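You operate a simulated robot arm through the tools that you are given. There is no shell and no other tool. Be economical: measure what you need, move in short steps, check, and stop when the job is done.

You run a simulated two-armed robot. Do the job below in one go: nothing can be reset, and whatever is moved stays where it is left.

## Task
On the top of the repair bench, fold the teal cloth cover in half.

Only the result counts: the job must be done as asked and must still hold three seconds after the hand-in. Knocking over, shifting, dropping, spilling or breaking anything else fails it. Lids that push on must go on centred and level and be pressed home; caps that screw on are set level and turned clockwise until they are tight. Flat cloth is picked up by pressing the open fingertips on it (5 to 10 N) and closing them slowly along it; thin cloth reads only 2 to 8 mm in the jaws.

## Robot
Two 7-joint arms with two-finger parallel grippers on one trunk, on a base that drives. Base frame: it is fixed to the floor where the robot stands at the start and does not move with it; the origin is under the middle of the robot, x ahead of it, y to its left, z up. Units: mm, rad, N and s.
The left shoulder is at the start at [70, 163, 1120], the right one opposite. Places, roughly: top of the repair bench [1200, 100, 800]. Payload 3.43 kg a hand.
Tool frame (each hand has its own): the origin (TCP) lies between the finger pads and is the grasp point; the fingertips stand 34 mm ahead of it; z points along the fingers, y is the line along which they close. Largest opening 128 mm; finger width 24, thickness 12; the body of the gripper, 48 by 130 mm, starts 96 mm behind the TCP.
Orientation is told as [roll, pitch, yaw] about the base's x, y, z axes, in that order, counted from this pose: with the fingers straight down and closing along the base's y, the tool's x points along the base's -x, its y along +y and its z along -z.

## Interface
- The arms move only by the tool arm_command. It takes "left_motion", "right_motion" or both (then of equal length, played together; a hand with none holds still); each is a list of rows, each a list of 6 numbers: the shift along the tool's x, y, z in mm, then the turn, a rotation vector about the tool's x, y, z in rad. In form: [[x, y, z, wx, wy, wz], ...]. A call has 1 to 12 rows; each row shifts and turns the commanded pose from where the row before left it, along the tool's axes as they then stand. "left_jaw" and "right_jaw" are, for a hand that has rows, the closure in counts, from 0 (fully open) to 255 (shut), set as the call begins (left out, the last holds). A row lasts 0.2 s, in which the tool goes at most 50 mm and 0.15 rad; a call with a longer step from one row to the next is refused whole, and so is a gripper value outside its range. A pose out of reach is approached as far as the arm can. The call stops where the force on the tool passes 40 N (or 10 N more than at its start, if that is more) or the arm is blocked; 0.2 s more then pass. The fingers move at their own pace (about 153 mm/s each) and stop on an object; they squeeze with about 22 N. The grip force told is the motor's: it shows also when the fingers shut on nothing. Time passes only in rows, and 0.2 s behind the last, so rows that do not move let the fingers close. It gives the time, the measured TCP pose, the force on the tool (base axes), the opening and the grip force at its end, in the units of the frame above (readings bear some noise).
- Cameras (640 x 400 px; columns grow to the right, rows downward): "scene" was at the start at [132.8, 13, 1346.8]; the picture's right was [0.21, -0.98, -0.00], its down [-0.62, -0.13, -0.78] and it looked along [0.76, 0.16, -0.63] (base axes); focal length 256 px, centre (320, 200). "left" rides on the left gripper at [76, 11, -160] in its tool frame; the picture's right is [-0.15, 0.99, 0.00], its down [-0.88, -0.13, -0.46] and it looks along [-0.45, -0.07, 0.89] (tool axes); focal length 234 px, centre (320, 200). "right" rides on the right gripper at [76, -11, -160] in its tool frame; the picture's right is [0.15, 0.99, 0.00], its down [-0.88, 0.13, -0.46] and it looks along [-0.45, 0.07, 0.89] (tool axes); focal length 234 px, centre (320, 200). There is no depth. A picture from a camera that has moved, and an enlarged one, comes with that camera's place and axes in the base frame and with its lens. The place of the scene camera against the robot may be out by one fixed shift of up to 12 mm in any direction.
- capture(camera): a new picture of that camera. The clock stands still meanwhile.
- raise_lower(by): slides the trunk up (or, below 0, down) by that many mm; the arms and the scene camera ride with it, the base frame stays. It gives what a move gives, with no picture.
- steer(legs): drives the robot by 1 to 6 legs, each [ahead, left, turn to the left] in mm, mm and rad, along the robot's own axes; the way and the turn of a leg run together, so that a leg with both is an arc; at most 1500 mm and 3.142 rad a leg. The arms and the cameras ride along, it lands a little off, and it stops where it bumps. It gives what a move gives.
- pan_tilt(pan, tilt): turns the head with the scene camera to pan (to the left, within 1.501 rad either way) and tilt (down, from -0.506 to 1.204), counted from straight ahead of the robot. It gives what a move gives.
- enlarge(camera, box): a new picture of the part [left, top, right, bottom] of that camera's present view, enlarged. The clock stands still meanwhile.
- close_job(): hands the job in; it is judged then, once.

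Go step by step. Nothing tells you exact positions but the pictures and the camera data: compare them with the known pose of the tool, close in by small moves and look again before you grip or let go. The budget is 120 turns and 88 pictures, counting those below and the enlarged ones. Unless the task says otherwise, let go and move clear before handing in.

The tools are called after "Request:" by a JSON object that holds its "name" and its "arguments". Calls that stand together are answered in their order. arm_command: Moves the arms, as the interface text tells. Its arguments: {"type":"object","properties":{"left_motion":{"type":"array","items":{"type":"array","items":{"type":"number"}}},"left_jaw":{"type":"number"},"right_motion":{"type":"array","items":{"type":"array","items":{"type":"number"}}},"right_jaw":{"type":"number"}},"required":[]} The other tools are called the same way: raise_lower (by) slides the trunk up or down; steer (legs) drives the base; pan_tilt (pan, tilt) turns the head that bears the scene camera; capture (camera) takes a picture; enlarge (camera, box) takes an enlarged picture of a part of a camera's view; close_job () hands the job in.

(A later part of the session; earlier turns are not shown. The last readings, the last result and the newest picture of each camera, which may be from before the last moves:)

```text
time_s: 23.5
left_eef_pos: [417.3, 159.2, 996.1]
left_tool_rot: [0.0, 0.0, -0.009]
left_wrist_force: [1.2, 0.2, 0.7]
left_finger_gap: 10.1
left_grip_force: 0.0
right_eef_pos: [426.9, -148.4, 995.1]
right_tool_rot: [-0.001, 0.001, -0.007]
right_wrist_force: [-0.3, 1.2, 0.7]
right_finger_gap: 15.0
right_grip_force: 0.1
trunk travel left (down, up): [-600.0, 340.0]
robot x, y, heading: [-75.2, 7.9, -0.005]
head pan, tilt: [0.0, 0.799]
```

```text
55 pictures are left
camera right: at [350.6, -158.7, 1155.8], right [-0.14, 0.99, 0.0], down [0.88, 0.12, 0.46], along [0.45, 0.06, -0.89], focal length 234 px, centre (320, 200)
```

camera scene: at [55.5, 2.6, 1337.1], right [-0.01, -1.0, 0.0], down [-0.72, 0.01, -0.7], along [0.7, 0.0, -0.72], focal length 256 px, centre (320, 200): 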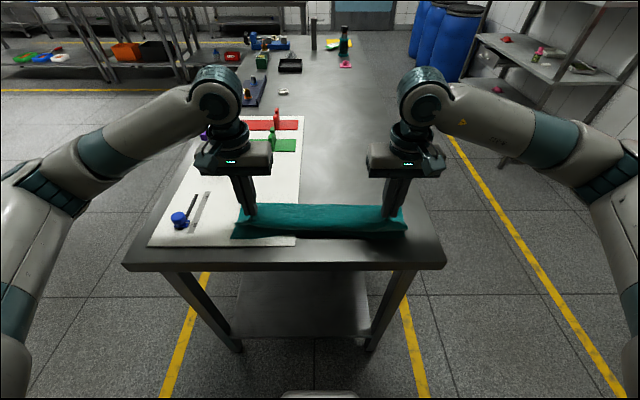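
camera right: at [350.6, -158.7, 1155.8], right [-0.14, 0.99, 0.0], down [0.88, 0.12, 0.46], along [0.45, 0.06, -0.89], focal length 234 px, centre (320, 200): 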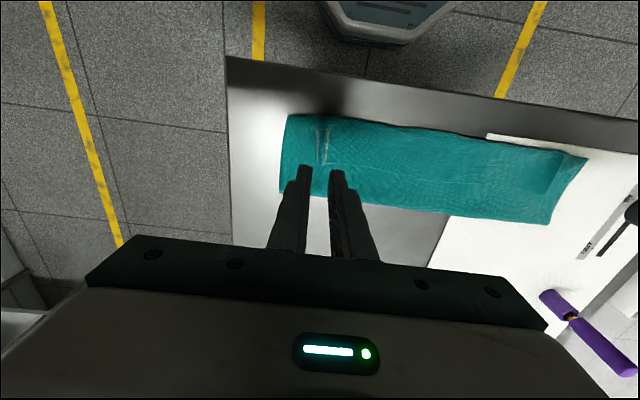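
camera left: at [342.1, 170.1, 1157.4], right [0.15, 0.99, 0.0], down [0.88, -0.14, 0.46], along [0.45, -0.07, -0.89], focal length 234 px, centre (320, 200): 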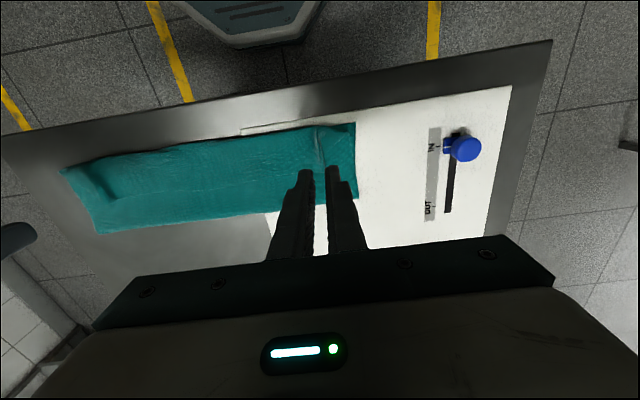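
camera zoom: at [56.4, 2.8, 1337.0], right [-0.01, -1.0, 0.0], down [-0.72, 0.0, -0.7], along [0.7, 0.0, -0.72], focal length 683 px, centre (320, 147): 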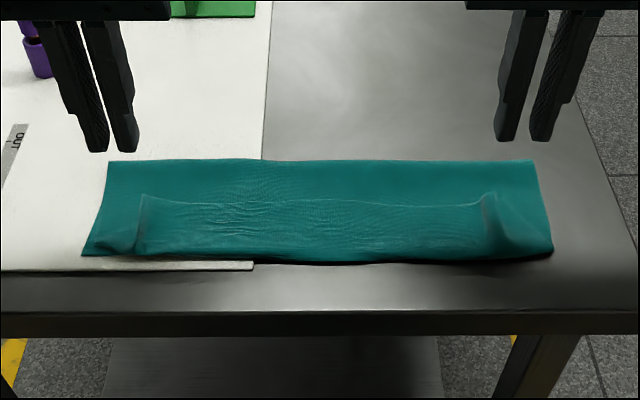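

Now I see the flap's free edge is turned back on itself: there is a strip from the lip at x≈395 back to x≈449, because the hem kept its orientation in the untilted hands. I must regrasp right at the free edge, unroll it and lay it again with the hands tilted, so I look closer first.

Request:
{"name": "enlarge", "arguments": {"camera": "scene", "box": [225, 205, 325, 267]}}

Request:
{"name": "enlarge", "arguments": {"camera": "scene", "box": [320, 205, 420, 267]}}

```text
6.40 times, centred on (275, 236) of scene
camera zoom: at [56.4, 2.8, 1337.0], right [-0.01, -1.0, 0.0], down [-0.72, 0.0, -0.7], along [0.7, 0.0, -0.72], focal length 1638 px, centre (608, -30)
```

zoom: 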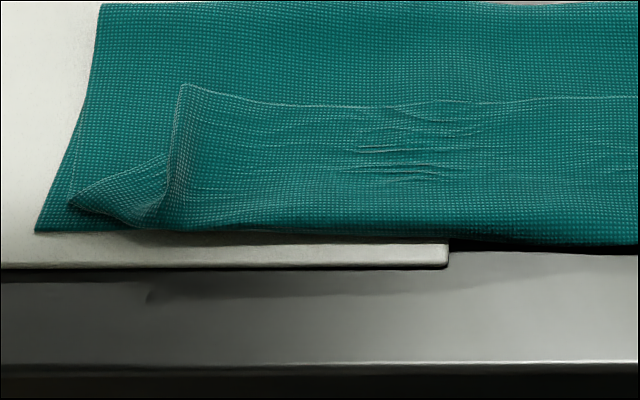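

```text
6.40 times, centred on (370, 236) of scene
camera zoom: at [56.4, 2.8, 1337.0], right [-0.01, -1.0, 0.0], down [-0.72, 0.0, -0.7], along [0.7, 0.0, -0.72], focal length 1638 px, centre (0, -30)
```

zoom: 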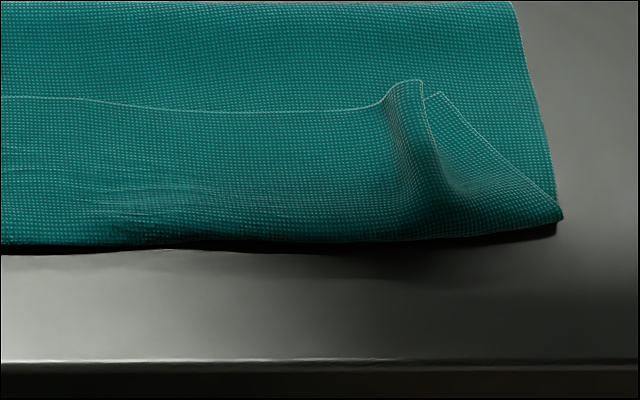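

The left and right ridges stand up at the free edge near (442,159) and (441,-148), so they can be regrasped without touching lower layers. First I'll raise the trunk and test in free air whether a 0.9 rad forward tilt is reachable near x≈400.

Request:
{"name": "raise_lower", "arguments": {"by": 180}}

Request:
{"name": "arm_command", "arguments": {"left_motion": [[0, 0, 40, 0, 0, 0], [0, 0, 40, 0, 0, 0], [0, 0, 40, 0, 0, 0], [0, 0, 40, 0, 0, 0], [0, 0, 0, 0, -0.15, 0], [0, 0, 0, 0, -0.15, 0], [0, 0, 0, 0, -0.15, 0], [0, 0, 0, 0, -0.15, 0], [0, 0, 0, 0, -0.15, 0], [0, 0, 0, 0, -0.15, 0], [0, 0, 0, 0, 0, 0]], "right_motion": [[0, 0, 40, 0, 0, 0], [0, 0, 40, 0, 0, 0], [0, 0, 40, 0, 0, 0], [0, 0, 40, 0, 0, 0], [0, 0, 0, 0, -0.15, 0], [0, 0, 0, 0, -0.15, 0], [0, 0, 0, 0, -0.15, 0], [0, 0, 0, 0, -0.15, 0], [0, 0, 0, 0, -0.15, 0], [0, 0, 0, 0, -0.15, 0], [0, 0, 0, 0, 0, 0]]}}

```text
time_s: 25.5
left_eef_pos: [416.7, 159.0, 1176.0]
left_tool_rot: [0.001, -0.001, -0.009]
left_wrist_force: [-0.1, -0.8, 0.0]
left_finger_gap: 10.3
left_grip_force: 0.0
right_eef_pos: [426.0, -146.9, 1175.9]
right_tool_rot: [0.001, 0.0, -0.009]
right_wrist_force: [0.4, -0.2, 0.0]
right_finger_gap: 14.9
right_grip_force: 0.1
trunk travel left (down, up): [-780.0, 160.0]
robot x, y, heading: [-74.1, 11.9, -0.004]
head pan, tilt: [0.0, 0.799]
```

```text
time_s: 27.9
left_eef_pos: [440.4, 150.9, 1004.2]
left_tool_rot: [0.001, -0.901, -0.01]
left_wrist_force: [-0.7, -0.1, 0.3]
left_finger_gap: 10.0
left_grip_force: 0.0
left hand out of reach, approached as far as the arm can: row 9, 10
right_eef_pos: [437.8, -135.2, 1010.0]
right_tool_rot: [0.016, -0.879, -0.01]
right_wrist_force: [0.6, 0.6, -0.7]
right_finger_gap: 14.9
right_grip_force: 0.0
right hand out of reach, approached as far as the arm can: row 9, 10
trunk travel left (down, up): [-780.0, 160.0]
robot x, y, heading: [-74.6, 10.8, -0.002]
head pan, tilt: [0.0, 0.799]
```

The tilt limit at this height is about 0.75–0.9 rad. I'll test it lower down, where the arms will really be, staying above the cloth.

Request:
{"name": "arm_command", "arguments": {"left_motion": [[0, 0, 0, 0, 0.15, 0], [0, 0, 0, 0, 0.15, 0], [13, 0, 19, 0, 0, 0], [13, 0, 19, 0, 0, 0], [13, 0, 19, 0, 0, 0], [0, 0, 0, 0, -0.15, 0], [0, 0, 0, 0, -0.15, 0], [0, 0, 0, 0, 0, 0]], "right_motion": [[0, 0, 0, 0, 0.15, 0], [0, 0, 0, 0, 0.15, 0], [13, 0, 19, 0, 0, 0], [13, 0, 19, 0, 0, 0], [13, 0, 19, 0, 0, 0], [0, 0, 0, 0, -0.15, 0], [0, 0, 0, 0, -0.15, 0], [0, 0, 0, 0, 0, 0]]}}

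```text
time_s: 29.7
left_eef_pos: [440.3, 148.8, 937.3]
left_tool_rot: [0.004, -0.902, -0.012]
left_wrist_force: [0.2, -0.6, -0.7]
left_finger_gap: 9.9
left_grip_force: 0.0
right_eef_pos: [434.2, -124.0, 938.5]
right_tool_rot: [0.015, -0.839, -0.018]
right_wrist_force: [-0.2, -1.4, 0.7]
right_finger_gap: 14.9
right_grip_force: 0.0
right hand out of reach, approached as far as the arm can: row 7
trunk travel left (down, up): [-780.0, 160.0]
robot x, y, heading: [-75.5, 7.3, -0.005]
head pan, tilt: [0.0, 0.799]
```

A tilt of about 0.75 rad is reachable near the laying spot; that will do together with an edge grip. Returning the hands upright above the ridges with jaws at ~35 mm.

Request:
{"name": "arm_command", "arguments": {"left_motion": [[0, 0, -15, 0, 0.15, 0], [0, 0, -15, 0, 0.15, 0], [0, 0, 0, 0, 0.15, 0], [0, 0, 0, 0, 0.15, 0], [0, 0, 0, 0, 0.15, 0], [0, 0, 0, 0, 0.15, 0], [0, 0, 0, 0, 0, 0]], "right_motion": [[0, 0, -15, 0, 0.15, 0], [0, 0, -15, 0, 0.15, 0], [0, 0, 0, 0, 0.15, 0], [0, 0, 0, 0, 0.15, 0], [0, 0, 0, 0, 0.15, 0], [0, 0, 0, 0, 0.09, 0], [0, 0, 0, 0, 0, 0]], "left_jaw": 185, "right_jaw": 185}}

```text
time_s: 31.3
left_eef_pos: [418.1, 149.7, 956.9]
left_tool_rot: [0.001, 0.0, -0.008]
left_wrist_force: [0.3, -1.2, -0.9]
left_finger_gap: 35.1
left_grip_force: 0.1
right_eef_pos: [413.2, -121.9, 959.0]
right_tool_rot: [0.008, 0.003, -0.006]
right_wrist_force: [-0.8, -0.1, 0.8]
right_finger_gap: 35.0
right_grip_force: 0.1
trunk travel left (down, up): [-780.0, 160.0]
robot x, y, heading: [-75.5, 6.8, -0.011]
head pan, tilt: [0.0, 0.799]
```

Request:
{"name": "arm_command", "arguments": {"left_motion": [[-12, 5, 0, 0, 0, 0], [-11, 4, 0, 0, 0, 0], [0, 0, 20, 0, 0, 0], [0, 0, 12, 0, 0, 0], [0, 0, 0, 0, 0, 0]], "right_motion": [[-14, -13, 0, 0, 0, 0], [-14, -13, 0, -0.008, 0, 0], [0, 0, 20, 0, 0, 0], [0, 0, 14, 0, 0, 0], [0, 0, 0, 0, 0, 0]]}}

Request:
{"name": "capture", "arguments": {"camera": "left"}}

Request:
{"name": "capture", "arguments": {"camera": "right"}}

Request:
{"name": "capture", "arguments": {"camera": "scene"}}

```text
time_s: 32.5
left_eef_pos: [442.8, 157.5, 926.1]
left_tool_rot: [0.001, 0.0, -0.009]
left_wrist_force: [0.3, -0.5, -1.8]
left_finger_gap: 35.1
left_grip_force: 0.0
right_eef_pos: [441.6, -147.2, 926.6]
right_tool_rot: [0.015, 0.0, -0.009]
right_wrist_force: [-0.8, -0.6, 0.4]
right_finger_gap: 35.1
right_grip_force: 0.0
trunk travel left (down, up): [-780.0, 160.0]
robot x, y, heading: [-74.5, 8.0, -0.007]
head pan, tilt: [0.0, 0.799]
```

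```text
52 pictures are left
camera left: at [366.8, 169.1, 1086.3], right [0.15, 0.99, 0.0], down [0.88, -0.14, 0.46], along [0.45, -0.07, -0.89], focal length 234 px, centre (320, 200)
```

left: 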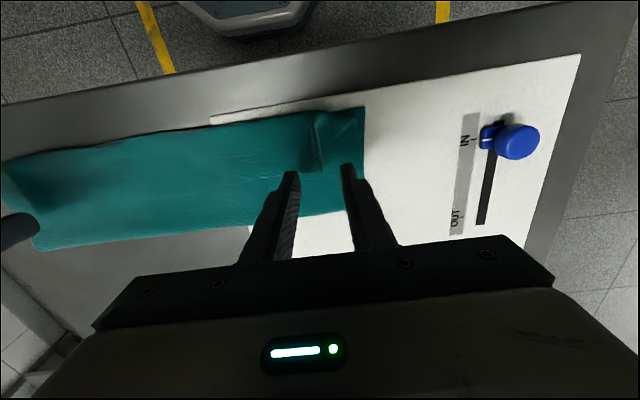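

```text
51 pictures are left
camera right: at [365.7, -159.6, 1086.8], right [-0.14, 0.99, 0.02], down [0.88, 0.12, 0.46], along [0.45, 0.08, -0.89], focal length 234 px, centre (320, 200)
```

right: 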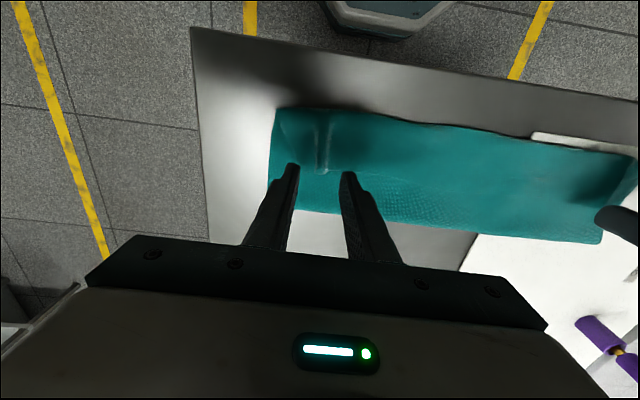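

```text
50 pictures are left
camera scene: at [55.3, 2.9, 1517.2], right [-0.01, -1.0, 0.0], down [-0.72, 0.0, -0.7], along [0.7, 0.0, -0.72], focal length 256 px, centre (320, 200)
```

scene: 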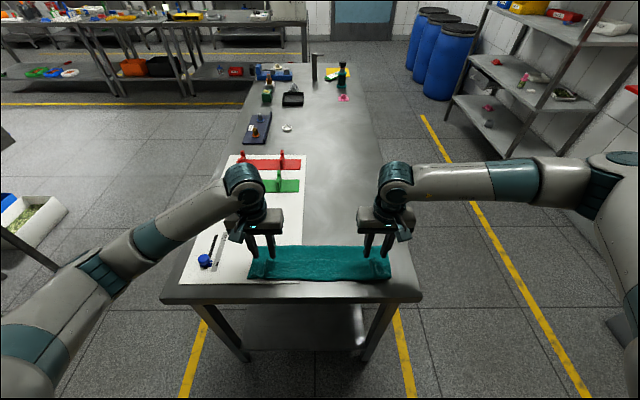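

Ridge ends measured at (445,155) and (447,-141). Adjusting slightly and lowering to straddle them, tips a few mm above the lower layers.

Request:
{"name": "arm_command", "arguments": {"left_motion": [[-1, -2, 10, 0, 0, 0], [0, 0, 10, 0, 0, 0], [0, 0, 8, 0, 0, 0], [0, 0, 0, 0, 0, 0]], "right_motion": [[-3, 6, 10, 0.015, 0, 0], [0, 0, 10, 0, 0, 0], [0, 0, 11, 0, 0, 0], [0, 0, 0, 0, 0, 0]]}}

Request:
{"name": "capture", "arguments": {"camera": "left"}}

Request:
{"name": "capture", "arguments": {"camera": "right"}}

Request:
{"name": "enlarge", "arguments": {"camera": "scene", "box": [220, 220, 420, 320]}}

```text
time_s: 33.5
left_eef_pos: [441.9, 155.5, 896.0]
left_tool_rot: [0.0, 0.001, -0.008]
left_wrist_force: [-0.5, -0.1, 0.1]
left_finger_gap: 35.1
left_grip_force: 0.1
right_eef_pos: [446.2, -140.8, 896.4]
right_tool_rot: [0.0, 0.001, -0.007]
right_wrist_force: [0.2, 0.1, -0.1]
right_finger_gap: 35.5
right_grip_force: 0.0
trunk travel left (down, up): [-780.0, 160.0]
robot x, y, heading: [-74.1, 8.3, -0.005]
head pan, tilt: [0.0, 0.799]
```

```text
49 pictures are left
camera left: at [367.8, 167.4, 1057.5], right [0.15, 0.99, 0.0], down [0.88, -0.14, 0.46], along [0.45, -0.07, -0.89], focal length 234 px, centre (320, 200)
```

left: 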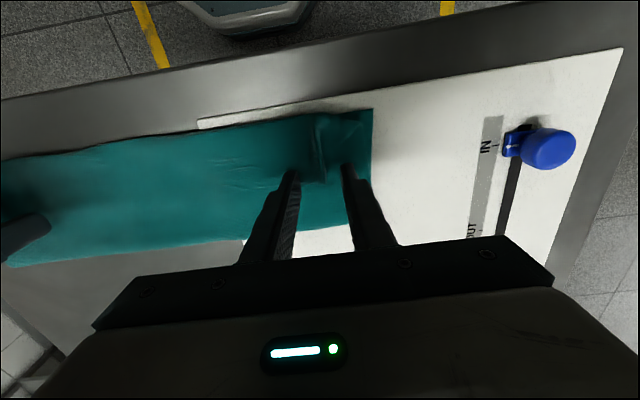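

```text
48 pictures are left
camera right: at [369.6, -151.9, 1055.9], right [-0.14, 0.99, 0.0], down [0.88, 0.12, 0.45], along [0.45, 0.06, -0.89], focal length 234 px, centre (320, 200)
```

right: 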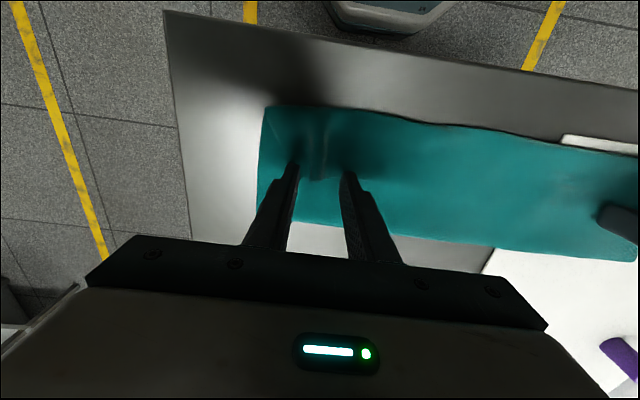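

```text
3.20 times, centred on (320, 270) of scene
camera zoom: at [55.6, 3.0, 1517.1], right [-0.01, -1.0, 0.0], down [-0.72, 0.0, -0.7], along [0.7, 0.0, -0.72], focal length 819 px, centre (320, -24)
```

zoom: 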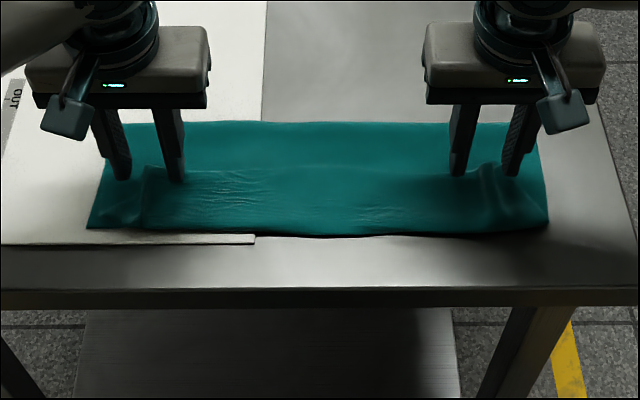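

Both ridges sit between the fingers. Lowering 2–3 mm and closing.

Request:
{"name": "arm_command", "arguments": {"left_motion": [[0, 0, 2, 0, 0, 0], [0, 0, 0, 0, 0, 0]], "right_motion": [[0, 0, 3.5, 0, 0, 0], [0, 0, 0, 0, 0, 0]], "left_jaw": 215, "right_jaw": 215}}

Request:
{"name": "arm_command", "arguments": {"left_motion": [[0, 0, 0, 0, 0, 0], [0, 0, 0, 0, 0, 0]], "right_motion": [[0, 0, 0, 0, 0, 0], [0, 0, 0, 0, 0, 0]], "left_jaw": 255, "right_jaw": 255}}

Request:
{"name": "arm_command", "arguments": {"left_motion": [[-3, 0, -8, 0, 0, 0], [-3, 0, -8, 0, 0, 0], [-3, 0, -8, 0, 0, 0], [0, 0, 0, 0, 0, 0]], "right_motion": [[-3, 0, -8, 0, 0, 0], [-3, 0, -8, 0, 0, 0], [-3, 0, -8, 0, 0, 0], [0, 0, 0, 0, 0, 0]]}}

Request:
{"name": "enlarge", "arguments": {"camera": "scene", "box": [220, 220, 420, 320]}}

Request:
{"name": "capture", "arguments": {"camera": "left"}}

Request:
{"name": "capture", "arguments": {"camera": "right"}}

```text
time_s: 34.1
left_eef_pos: [444.0, 155.5, 893.6]
left_tool_rot: [0.0, 0.0, -0.008]
left_wrist_force: [-0.7, 0.4, 0.1]
left_finger_gap: 19.9
left_grip_force: 0.0
right_eef_pos: [445.4, -141.4, 891.3]
right_tool_rot: [0.0, 0.002, -0.007]
right_wrist_force: [0.0, 0.0, -0.1]
right_finger_gap: 20.4
right_grip_force: 0.1
trunk travel left (down, up): [-780.0, 160.0]
robot x, y, heading: [-75.5, 6.2, -0.007]
head pan, tilt: [0.0, 0.799]
```

```text
time_s: 34.7
left_eef_pos: [442.9, 155.0, 894.3]
left_tool_rot: [-0.001, 0.0, -0.009]
left_wrist_force: [-0.7, -3.3, 0.8]
left_finger_gap: 2.6
left_grip_force: 21.8
right_eef_pos: [444.2, -140.0, 892.0]
right_tool_rot: [0.001, 0.001, -0.007]
right_wrist_force: [-0.1, 3.9, -0.1]
right_finger_gap: 2.7
right_grip_force: 21.9
trunk travel left (down, up): [-780.0, 160.0]
robot x, y, heading: [-76.8, 9.3, -0.004]
head pan, tilt: [0.0, 0.799]
```

```text
time_s: 35.7
left_eef_pos: [451.6, 157.6, 918.0]
left_tool_rot: [0.0, -0.001, -0.006]
left_wrist_force: [-0.5, -4.0, 0.0]
left_finger_gap: 2.7
left_grip_force: 22.2
right_eef_pos: [454.2, -139.5, 915.5]
right_tool_rot: [0.0, 0.002, -0.006]
right_wrist_force: [-0.1, 4.5, 0.1]
right_finger_gap: 2.6
right_grip_force: 22.2
trunk travel left (down, up): [-780.0, 160.0]
robot x, y, heading: [-73.6, 11.7, -0.006]
head pan, tilt: [0.0, 0.799]
```

```text
3.20 times, centred on (320, 270) of scene
camera zoom: at [55.6, 2.8, 1517.1], right [-0.01, -1.0, 0.0], down [-0.72, 0.0, -0.7], along [0.7, 0.0, -0.72], focal length 819 px, centre (320, -24)
```

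zoom: 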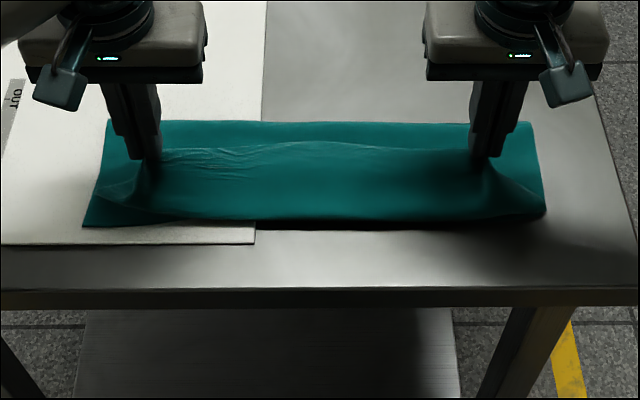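

```text
45 pictures are left
camera left: at [375.9, 168.8, 1078.8], right [0.15, 0.99, 0.0], down [0.88, -0.14, 0.46], along [0.45, -0.07, -0.89], focal length 234 px, centre (320, 200)
```

left: 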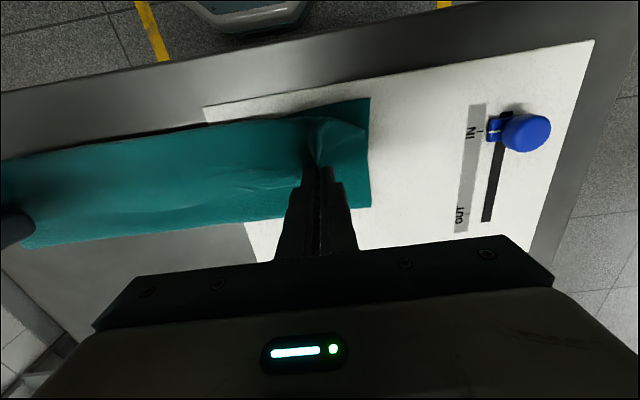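

```text
44 pictures are left
camera right: at [376.7, -151.1, 1076.2], right [-0.14, 0.99, 0.0], down [0.88, 0.12, 0.45], along [0.45, 0.06, -0.89], focal length 234 px, centre (320, 200)
```

right: 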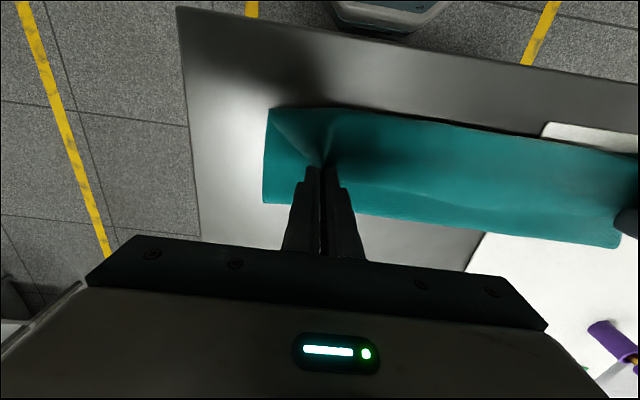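

Both hands hold right at the free edge. Now I carry it up and back out past the fold line so the lower layer re-lies flat.

Request:
{"name": "arm_command", "arguments": {"left_motion": [[-10, 0, -18, 0, 0, 0], [-10, 0, -18, 0, 0, 0], [-10, -1, -18, 0, 0, 0], [-18, -1, -6, 0, 0, 0], [-18, -1, -6, 0, 0, 0], [-20, -1, 0, 0, 0, 0], [-20, -1, 0, 0, 0, 0], [-20, 0, 0, 0, 0, 0], [-20, 0, 8, 0, 0, 0], [-20, 0, 8, 0, 0, 0], [0, 0, 0, 0, 0, 0]], "right_motion": [[-10, -1, -18, 0, 0, 0], [-10, -1, -18, 0, 0, 0], [-10, -1, -18, 0, 0, 0], [-18, -1, -6, 0, 0, 0], [-18, -1, -6, 0, 0, 0], [-20, -1, 0, 0, 0, 0], [-20, -1, 0, 0, 0, 0], [-20, 0, 0, 0, 0, 0], [-20, 0, 8, 0, 0, 0], [-20, 0, 8, 0, 0, 0], [0, 0, 0, 0, 0, 0]]}}

Request:
{"name": "capture", "arguments": {"camera": "scene"}}

Request:
{"name": "capture", "arguments": {"camera": "left"}}

Request:
{"name": "capture", "arguments": {"camera": "right"}}

```text
time_s: 38.1
left_eef_pos: [617.8, 150.7, 967.5]
left_tool_rot: [0.001, -0.002, -0.009]
left_wrist_force: [-0.3, -5.7, -0.4]
left_finger_gap: 2.1
left_grip_force: 22.1
right_eef_pos: [616.4, -148.1, 964.9]
right_tool_rot: [0.0, 0.001, -0.004]
right_wrist_force: [0.2, 5.5, 0.8]
right_finger_gap: 2.2
right_grip_force: 22.0
trunk travel left (down, up): [-780.0, 160.0]
robot x, y, heading: [-73.8, 9.1, -0.005]
head pan, tilt: [0.0, 0.799]
```

```text
43 pictures are left
camera scene: at [54.7, 2.9, 1517.2], right [-0.01, -1.0, 0.0], down [-0.72, 0.0, -0.7], along [0.7, 0.0, -0.72], focal length 256 px, centre (320, 200)
```

scene: 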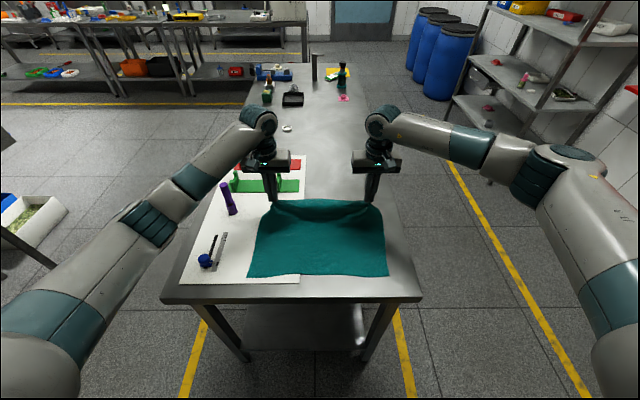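

```text
42 pictures are left
camera left: at [543.2, 161.6, 1128.0], right [0.15, 0.99, 0.0], down [0.88, -0.14, 0.46], along [0.45, -0.07, -0.89], focal length 234 px, centre (320, 200)
```

left: 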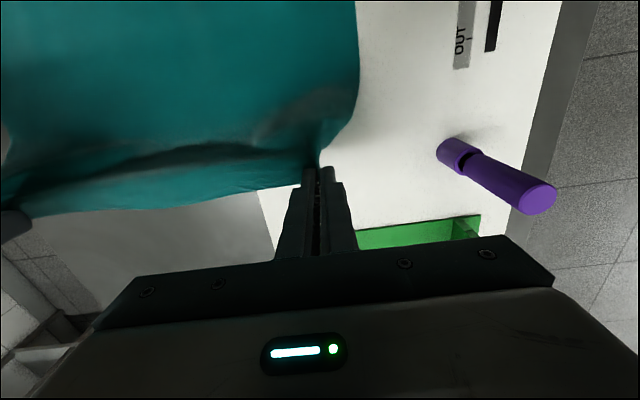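

```text
41 pictures are left
camera right: at [540.4, -160.0, 1125.1], right [-0.14, 0.99, 0.0], down [0.88, 0.12, 0.45], along [0.45, 0.06, -0.89], focal length 234 px, centre (320, 200)
```

right: 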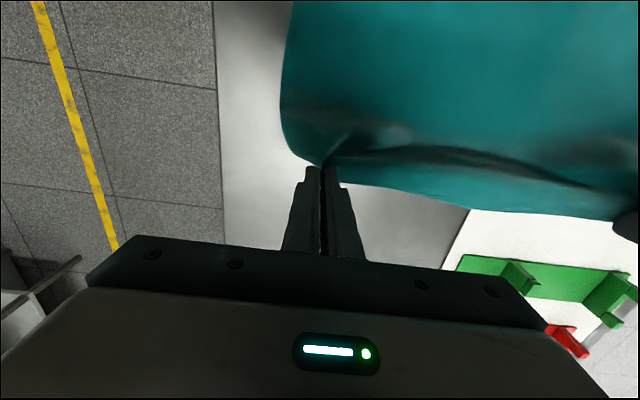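

The lower layer is flat again, with its near edge still at x≈398. Now I bring the edge back over the arc while tilting the hands forward so the hem turns over with them.

Request:
{"name": "arm_command", "arguments": {"left_motion": [[23, 0.8, -16.6, 0, -0.15, 0], [21.1, 0.8, -14.3, 0, -0.15, 0], [21.1, 0.8, -12.8, 0, -0.15, 0], [20.5, 0.8, -10.4, 0, -0.15, 0], [19.8, 0.8, -9.9, 0, -0.1, 0], [17.8, 0.8, -8.4, 0, 0, 0], [20.9, 0.8, -4.6, 0, 0, 0], [22, 0.8, -0.2, 0, 0, 0], [0, 0, 0, 0, 0, 0]], "right_motion": [[23, 0.4, -16.6, 0, -0.15, 0], [21.1, 0.4, -14.3, 0, -0.15, 0], [21.1, 0.4, -12.8, 0, -0.15, 0], [20.5, 0.4, -10.4, 0, -0.15, 0], [19.8, 0.4, -9.9, 0, -0.1, 0], [17.8, 0.4, -8.4, 0, 0, 0], [20.9, 0.4, -4.6, 0, 0, 0], [22, 0.4, -0.2, 0, 0, 0], [0, 0, 0, 0, 0, 0]]}}

Request:
{"name": "enlarge", "arguments": {"camera": "scene", "box": [210, 170, 430, 307]}}

Request:
{"name": "capture", "arguments": {"camera": "left"}}

```text
time_s: 40.1
left_eef_pos: [448.8, 157.6, 971.4]
left_tool_rot: [-0.002, -0.699, -0.01]
left_wrist_force: [-0.5, -16.3, 0.2]
left_finger_gap: 2.7
left_grip_force: 22.2
right_eef_pos: [447.6, -148.0, 967.0]
right_tool_rot: [0.002, -0.696, -0.007]
right_wrist_force: [-0.1, 14.8, 1.0]
right_finger_gap: 2.5
right_grip_force: 21.9
trunk travel left (down, up): [-780.0, 160.0]
robot x, y, heading: [-73.6, 9.8, -0.008]
head pan, tilt: [0.0, 0.799]
```

```text
2.91 times, centred on (320, 238) of scene
camera zoom: at [56.0, 2.7, 1517.1], right [-0.01, -1.0, 0.0], down [-0.72, 0.01, -0.7], along [0.7, 0.0, -0.72], focal length 745 px, centre (320, 88)
```

zoom: 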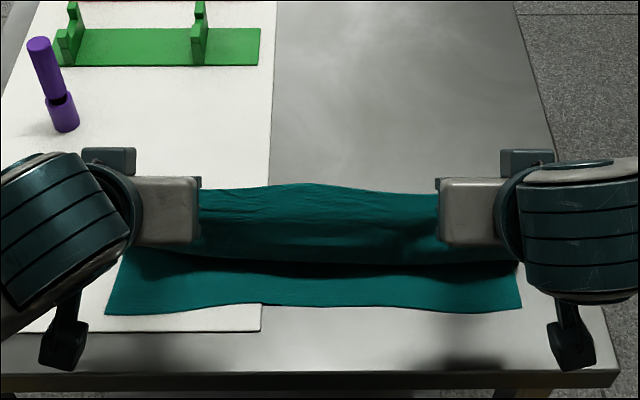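

```text
39 pictures are left
camera left: at [289.1, 171.0, 1045.3], right [0.12, 0.99, 0.09], down [0.38, -0.13, 0.92], along [0.92, -0.08, -0.39], focal length 234 px, centre (320, 200)
```

left: 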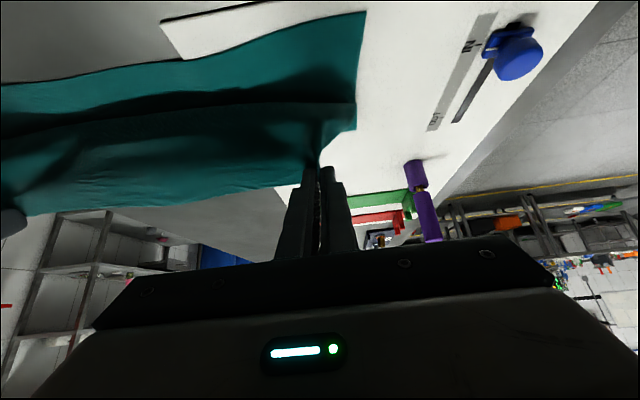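

The sideways tension is a bit high and the flap is slightly slack, so it billows. I'll ease the hands inward, raise the trunk by 60 mm for better reach, and then lay it tauter.

Request:
{"name": "arm_command", "arguments": {"left_motion": [[0, -1.5, 0, 0, 0, 0], [0, -1.5, 0, 0, 0, 0]], "right_motion": [[0, 1.5, 0, 0, 0, 0], [0, 1.5, 0, 0, 0, 0]]}}

Request:
{"name": "raise_lower", "arguments": {"by": 60}}

Request:
{"name": "capture", "arguments": {"camera": "left"}}

Request:
{"name": "enlarge", "arguments": {"camera": "scene", "box": [210, 170, 430, 307]}}

```text
time_s: 40.7
left_eef_pos: [448.9, 156.8, 970.4]
left_tool_rot: [-0.001, -0.699, -0.009]
left_wrist_force: [-0.2, -8.0, 1.2]
left_finger_gap: 2.5
left_grip_force: 21.7
right_eef_pos: [448.8, -144.2, 965.5]
right_tool_rot: [-0.002, -0.699, -0.007]
right_wrist_force: [0.1, 7.5, 0.0]
right_finger_gap: 2.8
right_grip_force: 22.1
trunk travel left (down, up): [-780.0, 160.0]
robot x, y, heading: [-75.3, 11.2, -0.006]
head pan, tilt: [0.0, 0.799]
```

```text
time_s: 41.7
left_eef_pos: [449.6, 156.5, 1031.8]
left_tool_rot: [0.001, -0.7, -0.009]
left_wrist_force: [0.3, -6.1, -0.2]
left_finger_gap: 2.2
left_grip_force: 22.0
right_eef_pos: [448.1, -144.0, 1026.8]
right_tool_rot: [-0.001, -0.699, -0.007]
right_wrist_force: [-0.1, 6.0, -1.6]
right_finger_gap: 2.7
right_grip_force: 22.4
trunk travel left (down, up): [-840.0, 100.0]
robot x, y, heading: [-72.5, 10.0, -0.007]
head pan, tilt: [0.0, 0.799]
```

```text
38 pictures are left
camera left: at [288.5, 168.3, 1105.3], right [0.12, 0.99, 0.09], down [0.38, -0.13, 0.92], along [0.92, -0.07, -0.39], focal length 234 px, centre (320, 200)
```

left: 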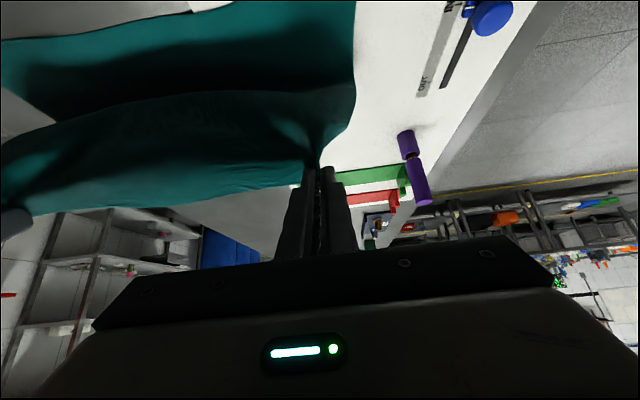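

```text
2.91 times, centred on (320, 238) of scene
camera zoom: at [55.8, 2.7, 1577.1], right [-0.01, -1.0, 0.0], down [-0.72, 0.0, -0.7], along [0.7, 0.0, -0.72], focal length 745 px, centre (320, 88)
```

zoom: 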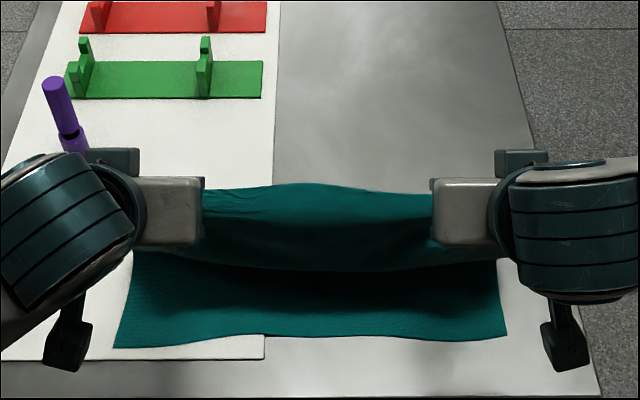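

The flap hangs as a billowing curtain ahead of the grip. I'll pull the hands towards the robot to make it taut so the edge leads while lowering.

Request:
{"name": "arm_command", "arguments": {"left_motion": [[15.2, 0, 2.2, 0, 0, 0], [15.2, 0, 2.2, 0, 0, 0], [15.2, 0, 2.2, 0, 0, 0], [15.2, 0, 2.2, 0, 0, 0], [0, 0, 0, 0, 0, 0]], "right_motion": [[15.2, 0, 2.2, 0, 0, 0], [15.2, 0, 2.2, 0, 0, 0], [15.2, 0, 2.2, 0, 0, 0], [15.2, 0, 2.2, 0, 0, 0], [0, 0, 0, 0, 0, 0]]}}

Request:
{"name": "capture", "arguments": {"camera": "left"}}

Request:
{"name": "enlarge", "arguments": {"camera": "scene", "box": [210, 170, 430, 307]}}

```text
time_s: 42.9
left_eef_pos: [409.2, 155.2, 984.2]
left_tool_rot: [-0.001, -0.698, -0.009]
left_wrist_force: [0.0, -6.2, -0.4]
left_finger_gap: 2.3
left_grip_force: 21.7
right_eef_pos: [408.5, -143.0, 979.7]
right_tool_rot: [0.002, -0.7, -0.006]
right_wrist_force: [0.7, 7.5, -0.2]
right_finger_gap: 2.3
right_grip_force: 21.8
trunk travel left (down, up): [-840.0, 100.0]
robot x, y, heading: [-76.0, 8.6, -0.011]
head pan, tilt: [0.0, 0.799]
```

```text
36 pictures are left
camera left: at [248.9, 168.5, 1058.6], right [0.12, 0.99, 0.09], down [0.38, -0.13, 0.92], along [0.92, -0.07, -0.39], focal length 234 px, centre (320, 200)
```

left: 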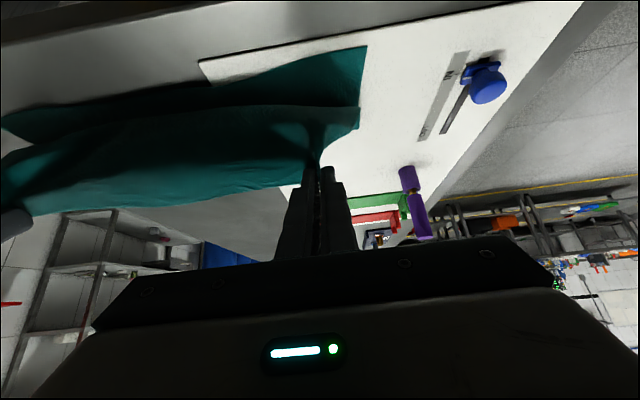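

```text
2.91 times, centred on (320, 238) of scene
camera zoom: at [56.2, 2.7, 1577.1], right [-0.01, -1.0, 0.0], down [-0.72, 0.0, -0.7], along [0.7, 0.0, -0.72], focal length 745 px, centre (320, 88)
```

zoom: 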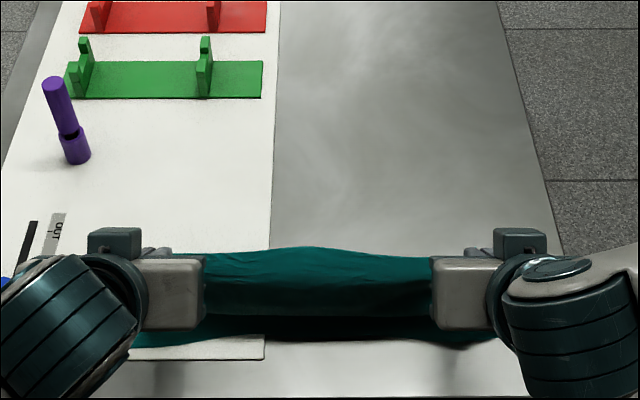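

The curtain hangs about 85 mm below the edge, so the lip must touch down near x≈485 first and then be laid towards the robot. I move the hands back out and lower to set the lip there.

Request:
{"name": "arm_command", "arguments": {"left_motion": [[-31.4, 0, -6.2, 0, 0, 0], [-24.3, 0, 10, 0, 0, 0], [-13.9, 0, 22.2, 0, 0, 0], [2.2, 0, 24.3, 0, 0, 0], [14.8, 0, 17.6, 0, 0, 0], [0, 0, 0, 0, 0, 0], [0, 0, 0, 0, 0, 0]], "right_motion": [[-31.4, 0, -6.2, 0, 0, 0], [-24.3, 0, 10, 0, 0, 0], [-13.9, 0, 22.2, 0, 0, 0], [2.2, 0, 24.3, 0, 0, 0], [14.8, 0, 17.6, 0, 0, 0], [0, 0, 0, 0, 0, 0], [0, 0, 0, 0, 0, 0]]}}

Request:
{"name": "capture", "arguments": {"camera": "left"}}

Request:
{"name": "enlarge", "arguments": {"camera": "scene", "box": [210, 170, 430, 307]}}

```text
time_s: 44.5
left_eef_pos: [489.6, 157.3, 965.8]
left_tool_rot: [0.0, -0.699, -0.008]
left_wrist_force: [0.3, -5.1, 0.0]
left_finger_gap: 2.5
left_grip_force: 22.0
right_eef_pos: [489.3, -142.1, 960.3]
right_tool_rot: [0.002, -0.698, -0.007]
right_wrist_force: [-0.9, 5.1, 0.4]
right_finger_gap: 2.6
right_grip_force: 22.5
trunk travel left (down, up): [-840.0, 100.0]
robot x, y, heading: [-71.6, 7.8, -0.008]
head pan, tilt: [0.0, 0.799]
```

```text
34 pictures are left
camera left: at [329.9, 168.4, 1040.1], right [0.12, 0.99, 0.09], down [0.38, -0.13, 0.92], along [0.92, -0.07, -0.39], focal length 234 px, centre (320, 200)
```

left: 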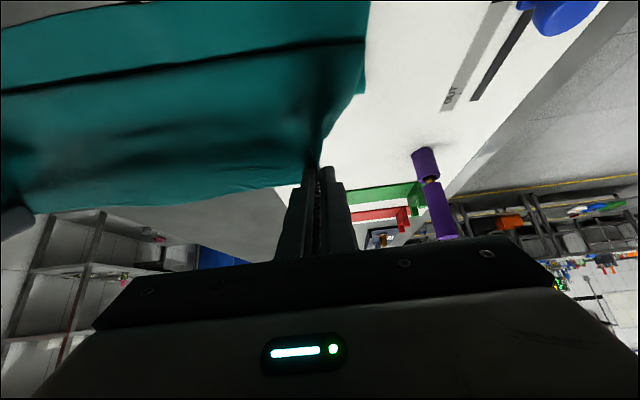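

```text
2.91 times, centred on (320, 238) of scene
camera zoom: at [55.8, 2.7, 1577.1], right [-0.01, -1.0, 0.0], down [-0.72, 0.01, -0.7], along [0.7, 0.0, -0.72], focal length 745 px, centre (320, 88)
```

zoom: 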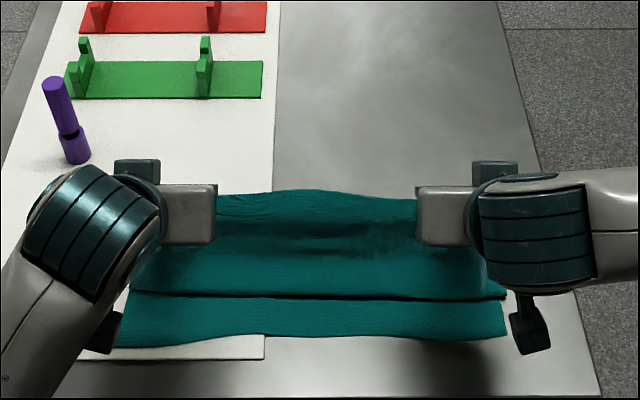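

The lip lies down at x≈447, too near. I'll go further out to reset the crease and come back low so the lip sets at around x≈490.

Request:
{"name": "arm_command", "arguments": {"left_motion": [[-41.5, 0, -4.3, 0, 0, 0], [-26.2, 0, 15.5, 0, 0, 0], [-13.3, 0, 30.8, 0, 0, 0], [2, 0, 17.9, 0, 0, 0], [0, 0, 0, 0, 0, 0], [18.5, 0, -9.1, 0, 0, 0], [22.3, 0, -12.3, 0, 0, 0], [14.7, 0, -5.9, 0, 0, 0], [0, 0, 0, 0, 0, 0]], "right_motion": [[-41.5, 0, -4.3, 0, 0, 0], [-26.2, 0, 15.5, 0, 0, 0], [-13.3, 0, 30.8, 0, 0, 0], [2, 0, 17.9, 0, 0, 0], [0, 0, 0, 0, 0, 0], [18.5, 0, -9.1, 0, 0, 0], [22.3, 0, -12.3, 0, 0, 0], [14.7, 0, -5.9, 0, 0, 0], [0, 0, 0, 0, 0, 0]]}}

Request:
{"name": "capture", "arguments": {"camera": "left"}}

Request:
{"name": "enlarge", "arguments": {"camera": "scene", "box": [210, 170, 430, 307]}}

```text
time_s: 46.5
left_eef_pos: [531.7, 154.2, 953.9]
left_tool_rot: [0.001, -0.699, -0.009]
left_wrist_force: [0.3, -7.6, -0.7]
left_finger_gap: 2.5
left_grip_force: 21.5
right_eef_pos: [531.8, -144.5, 953.5]
right_tool_rot: [0.001, -0.698, -0.008]
right_wrist_force: [0.4, 7.8, -0.2]
right_finger_gap: 2.2
right_grip_force: 21.7
trunk travel left (down, up): [-840.0, 100.0]
robot x, y, heading: [-76.6, 9.3, -0.006]
head pan, tilt: [0.0, 0.799]
```

```text
32 pictures are left
camera left: at [370.8, 167.3, 1029.2], right [0.12, 0.99, 0.09], down [0.38, -0.13, 0.92], along [0.92, -0.07, -0.39], focal length 234 px, centre (320, 200)
```

left: 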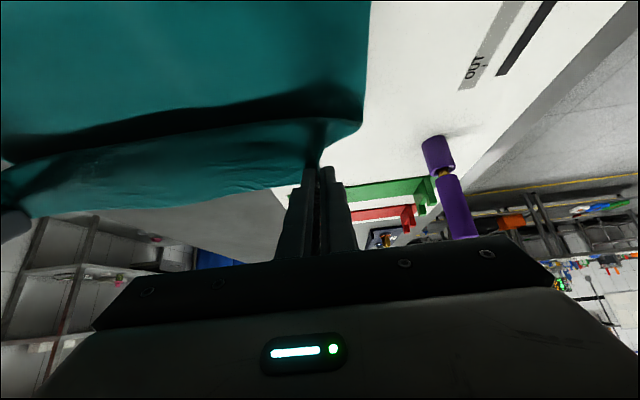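

```text
2.91 times, centred on (320, 238) of scene
camera zoom: at [56.1, 2.8, 1577.1], right [-0.01, -1.0, 0.0], down [-0.72, 0.0, -0.7], along [0.7, 0.0, -0.72], focal length 745 px, centre (320, 88)
```

zoom: 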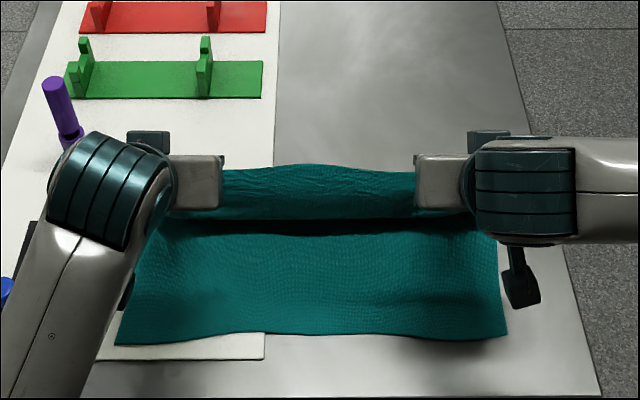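

The lip is now near x≈530, just about touching. I bring the edge over it towards the robot, keeping low.

Request:
{"name": "arm_command", "arguments": {"left_motion": [[14, 0.5, -14.4, 0, 0, 0], [17.5, 0.5, -21.2, 0, 0, 0], [20.7, 0.5, -17.4, 0, 0, 0], [0, 0, 0, 0, 0, 0]], "right_motion": [[14, 0.5, -14.4, 0, 0, 0], [17.5, 0.5, -21.2, 0, 0, 0], [20.7, 0.5, -17.4, 0, 0, 0], [0, 0, 0, 0, 0, 0]]}}

Request:
{"name": "capture", "arguments": {"camera": "left"}}

Request:
{"name": "enlarge", "arguments": {"camera": "scene", "box": [210, 170, 430, 307]}}

```text
time_s: 47.5
left_eef_pos: [457.5, 156.6, 963.1]
left_tool_rot: [-0.001, -0.699, -0.007]
left_wrist_force: [0.6, -4.4, 0.0]
left_finger_gap: 2.3
left_grip_force: 22.2
right_eef_pos: [457.1, -141.2, 961.3]
right_tool_rot: [0.002, -0.698, -0.007]
right_wrist_force: [0.1, 4.1, 0.0]
right_finger_gap: 2.5
right_grip_force: 21.8
trunk travel left (down, up): [-840.0, 100.0]
robot x, y, heading: [-73.0, 8.2, -0.011]
head pan, tilt: [0.0, 0.799]
```

```text
30 pictures are left
camera left: at [296.8, 169.2, 1038.0], right [0.12, 0.99, 0.09], down [0.38, -0.13, 0.92], along [0.92, -0.07, -0.39], focal length 234 px, centre (320, 200)
```

left: 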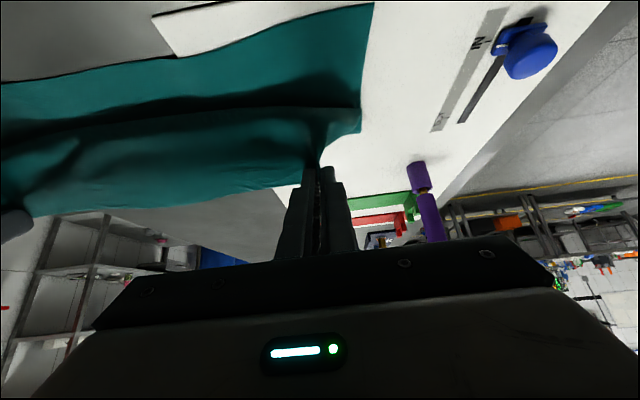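

```text
2.91 times, centred on (320, 238) of scene
camera zoom: at [56.6, 2.8, 1577.0], right [-0.01, -1.0, 0.0], down [-0.72, 0.0, -0.7], along [0.7, 0.0, -0.72], focal length 745 px, centre (320, 88)
```

zoom: 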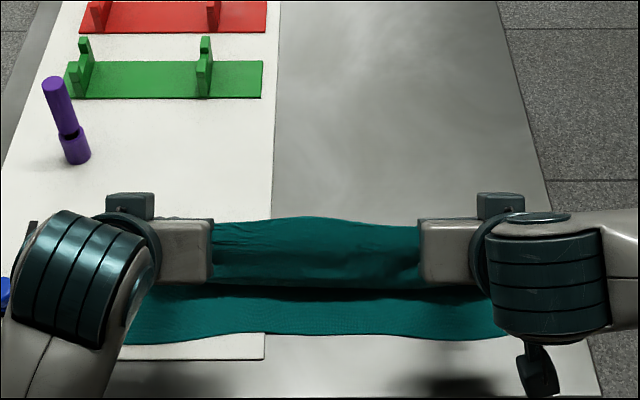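

The sheet rolls along freely, so the hem height must shrink as fast as the lip advances, i.e. on a 45° path. I go back out and high above the fold line, then come down on that 45° line.

Request:
{"name": "arm_command", "arguments": {"left_motion": [[-31.4, 0, -6.2, 0, 0, 0], [-35.9, 0, 4, 0, 0, 0], [-24.9, 0, 17, 0, 0, 0], [0, 0, 0, 0, 0, 0], [17.3, 0, 1.1, 0, 0, 0], [17.3, 0, 1.1, 0, 0, 0], [17.3, 0, 1.1, 0, 0, 0], [17.3, 0, 1.1, 0, 0, 0], [17.3, 0, 1.1, 0, 0, 0], [17.3, 0, 1.1, 0, 0, 0], [0, 0, 0, 0, 0, 0]], "right_motion": [[-31.4, 0, -6.2, 0, 0, 0], [-35.9, 0, 4, 0, 0, 0], [-24.9, 0, 17, 0, 0, 0], [0, 0, 0, 0, 0, 0], [17.3, 0, 1.1, 0, 0, 0], [17.3, 0, 1.1, 0, 0, 0], [17.3, 0, 1.1, 0, 0, 0], [17.3, 0, 1.1, 0, 0, 0], [17.3, 0, 1.1, 0, 0, 0], [17.3, 0, 1.1, 0, 0, 0], [0, 0, 0, 0, 0, 0]]}}

Request:
{"name": "capture", "arguments": {"camera": "left"}}

Request:
{"name": "enlarge", "arguments": {"camera": "scene", "box": [210, 170, 430, 307]}}

```text
time_s: 49.9
left_eef_pos: [460.8, 153.9, 938.9]
left_tool_rot: [0.0, -0.699, -0.011]
left_wrist_force: [0.2, -5.1, -1.0]
left_finger_gap: 2.6
left_grip_force: 22.0
right_eef_pos: [461.1, -143.6, 935.5]
right_tool_rot: [0.003, -0.698, -0.008]
right_wrist_force: [0.2, 6.9, -0.2]
right_finger_gap: 2.7
right_grip_force: 22.2
trunk travel left (down, up): [-840.0, 100.0]
robot x, y, heading: [-75.5, 10.3, -0.006]
head pan, tilt: [0.0, 0.799]
```

```text
28 pictures are left
camera left: at [301.5, 166.6, 1013.2], right [0.12, 0.99, 0.09], down [0.38, -0.13, 0.92], along [0.92, -0.07, -0.39], focal length 234 px, centre (320, 200)
```

left: 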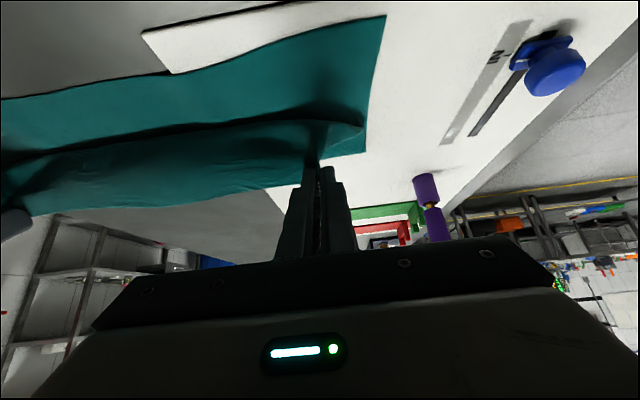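

```text
2.91 times, centred on (320, 238) of scene
camera zoom: at [55.4, 1.6, 1577.1], right [-0.01, -1.0, 0.0], down [-0.72, 0.01, -0.7], along [0.7, 0.0, -0.72], focal length 745 px, centre (320, 88)
```

zoom: 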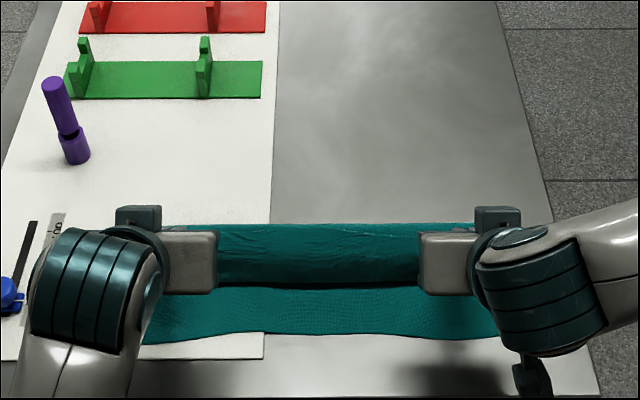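

On track: lip at x≈467, crease near 535. Continuing down the 45° line.

Request:
{"name": "arm_command", "arguments": {"left_motion": [[15.3, 0.5, 1.5, 0, 0, 0], [15.3, 0.5, 1.5, 0, 0, 0], [15.3, 0.5, 1.5, 0, 0, 0], [10, 0.5, 1, 0, 0, 0], [0, 0, 0, 0, 0, 0]], "right_motion": [[15.3, 0.5, 1.5, 0, 0, 0], [15.3, 0.5, 1.5, 0, 0, 0], [15.3, 0.5, 1.5, 0, 0, 0], [10, 0.5, 1, 0, 0, 0], [0, 0, 0, 0, 0, 0]]}}

Request:
{"name": "capture", "arguments": {"camera": "left"}}

Request:
{"name": "enlarge", "arguments": {"camera": "scene", "box": [210, 170, 430, 307]}}

```text
time_s: 51.1
left_eef_pos: [422.6, 160.0, 899.1]
left_tool_rot: [0.0, -0.699, -0.009]
left_wrist_force: [-0.5, -0.5, -0.4]
left_finger_gap: 2.5
left_grip_force: 21.9
right_eef_pos: [424.7, -130.7, 900.1]
right_tool_rot: [-0.008, -0.693, -0.006]
right_wrist_force: [-0.3, 0.5, 0.1]
right_finger_gap: 2.5
right_grip_force: 22.6
right hand out of reach, approached as far as the arm can: row 3, 4
trunk travel left (down, up): [-840.0, 100.0]
robot x, y, heading: [-74.0, 9.6, -0.009]
head pan, tilt: [0.0, 0.799]
```

```text
26 pictures are left
camera left: at [262.5, 172.4, 973.5], right [0.12, 0.99, 0.09], down [0.38, -0.13, 0.92], along [0.92, -0.07, -0.39], focal length 234 px, centre (320, 200)
```

left: 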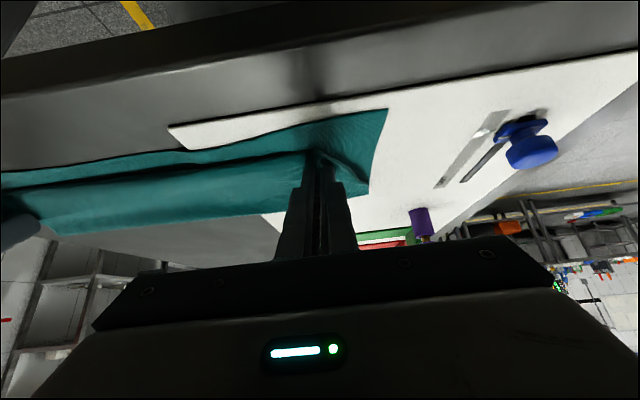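

```text
2.91 times, centred on (320, 238) of scene
camera zoom: at [55.5, 2.9, 1577.2], right [-0.01, -1.0, 0.0], down [-0.72, 0.0, -0.7], along [0.7, 0.0, -0.72], focal length 745 px, centre (320, 88)
```

zoom: 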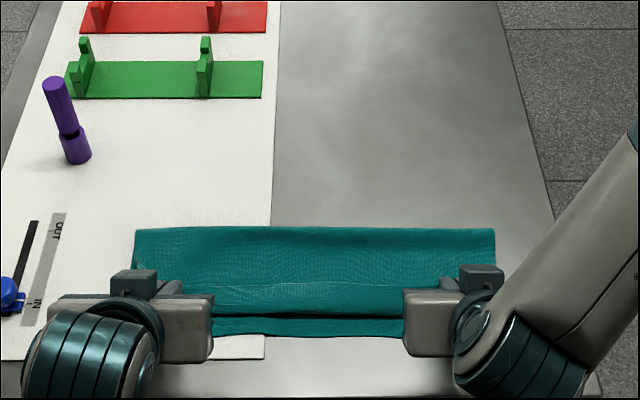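

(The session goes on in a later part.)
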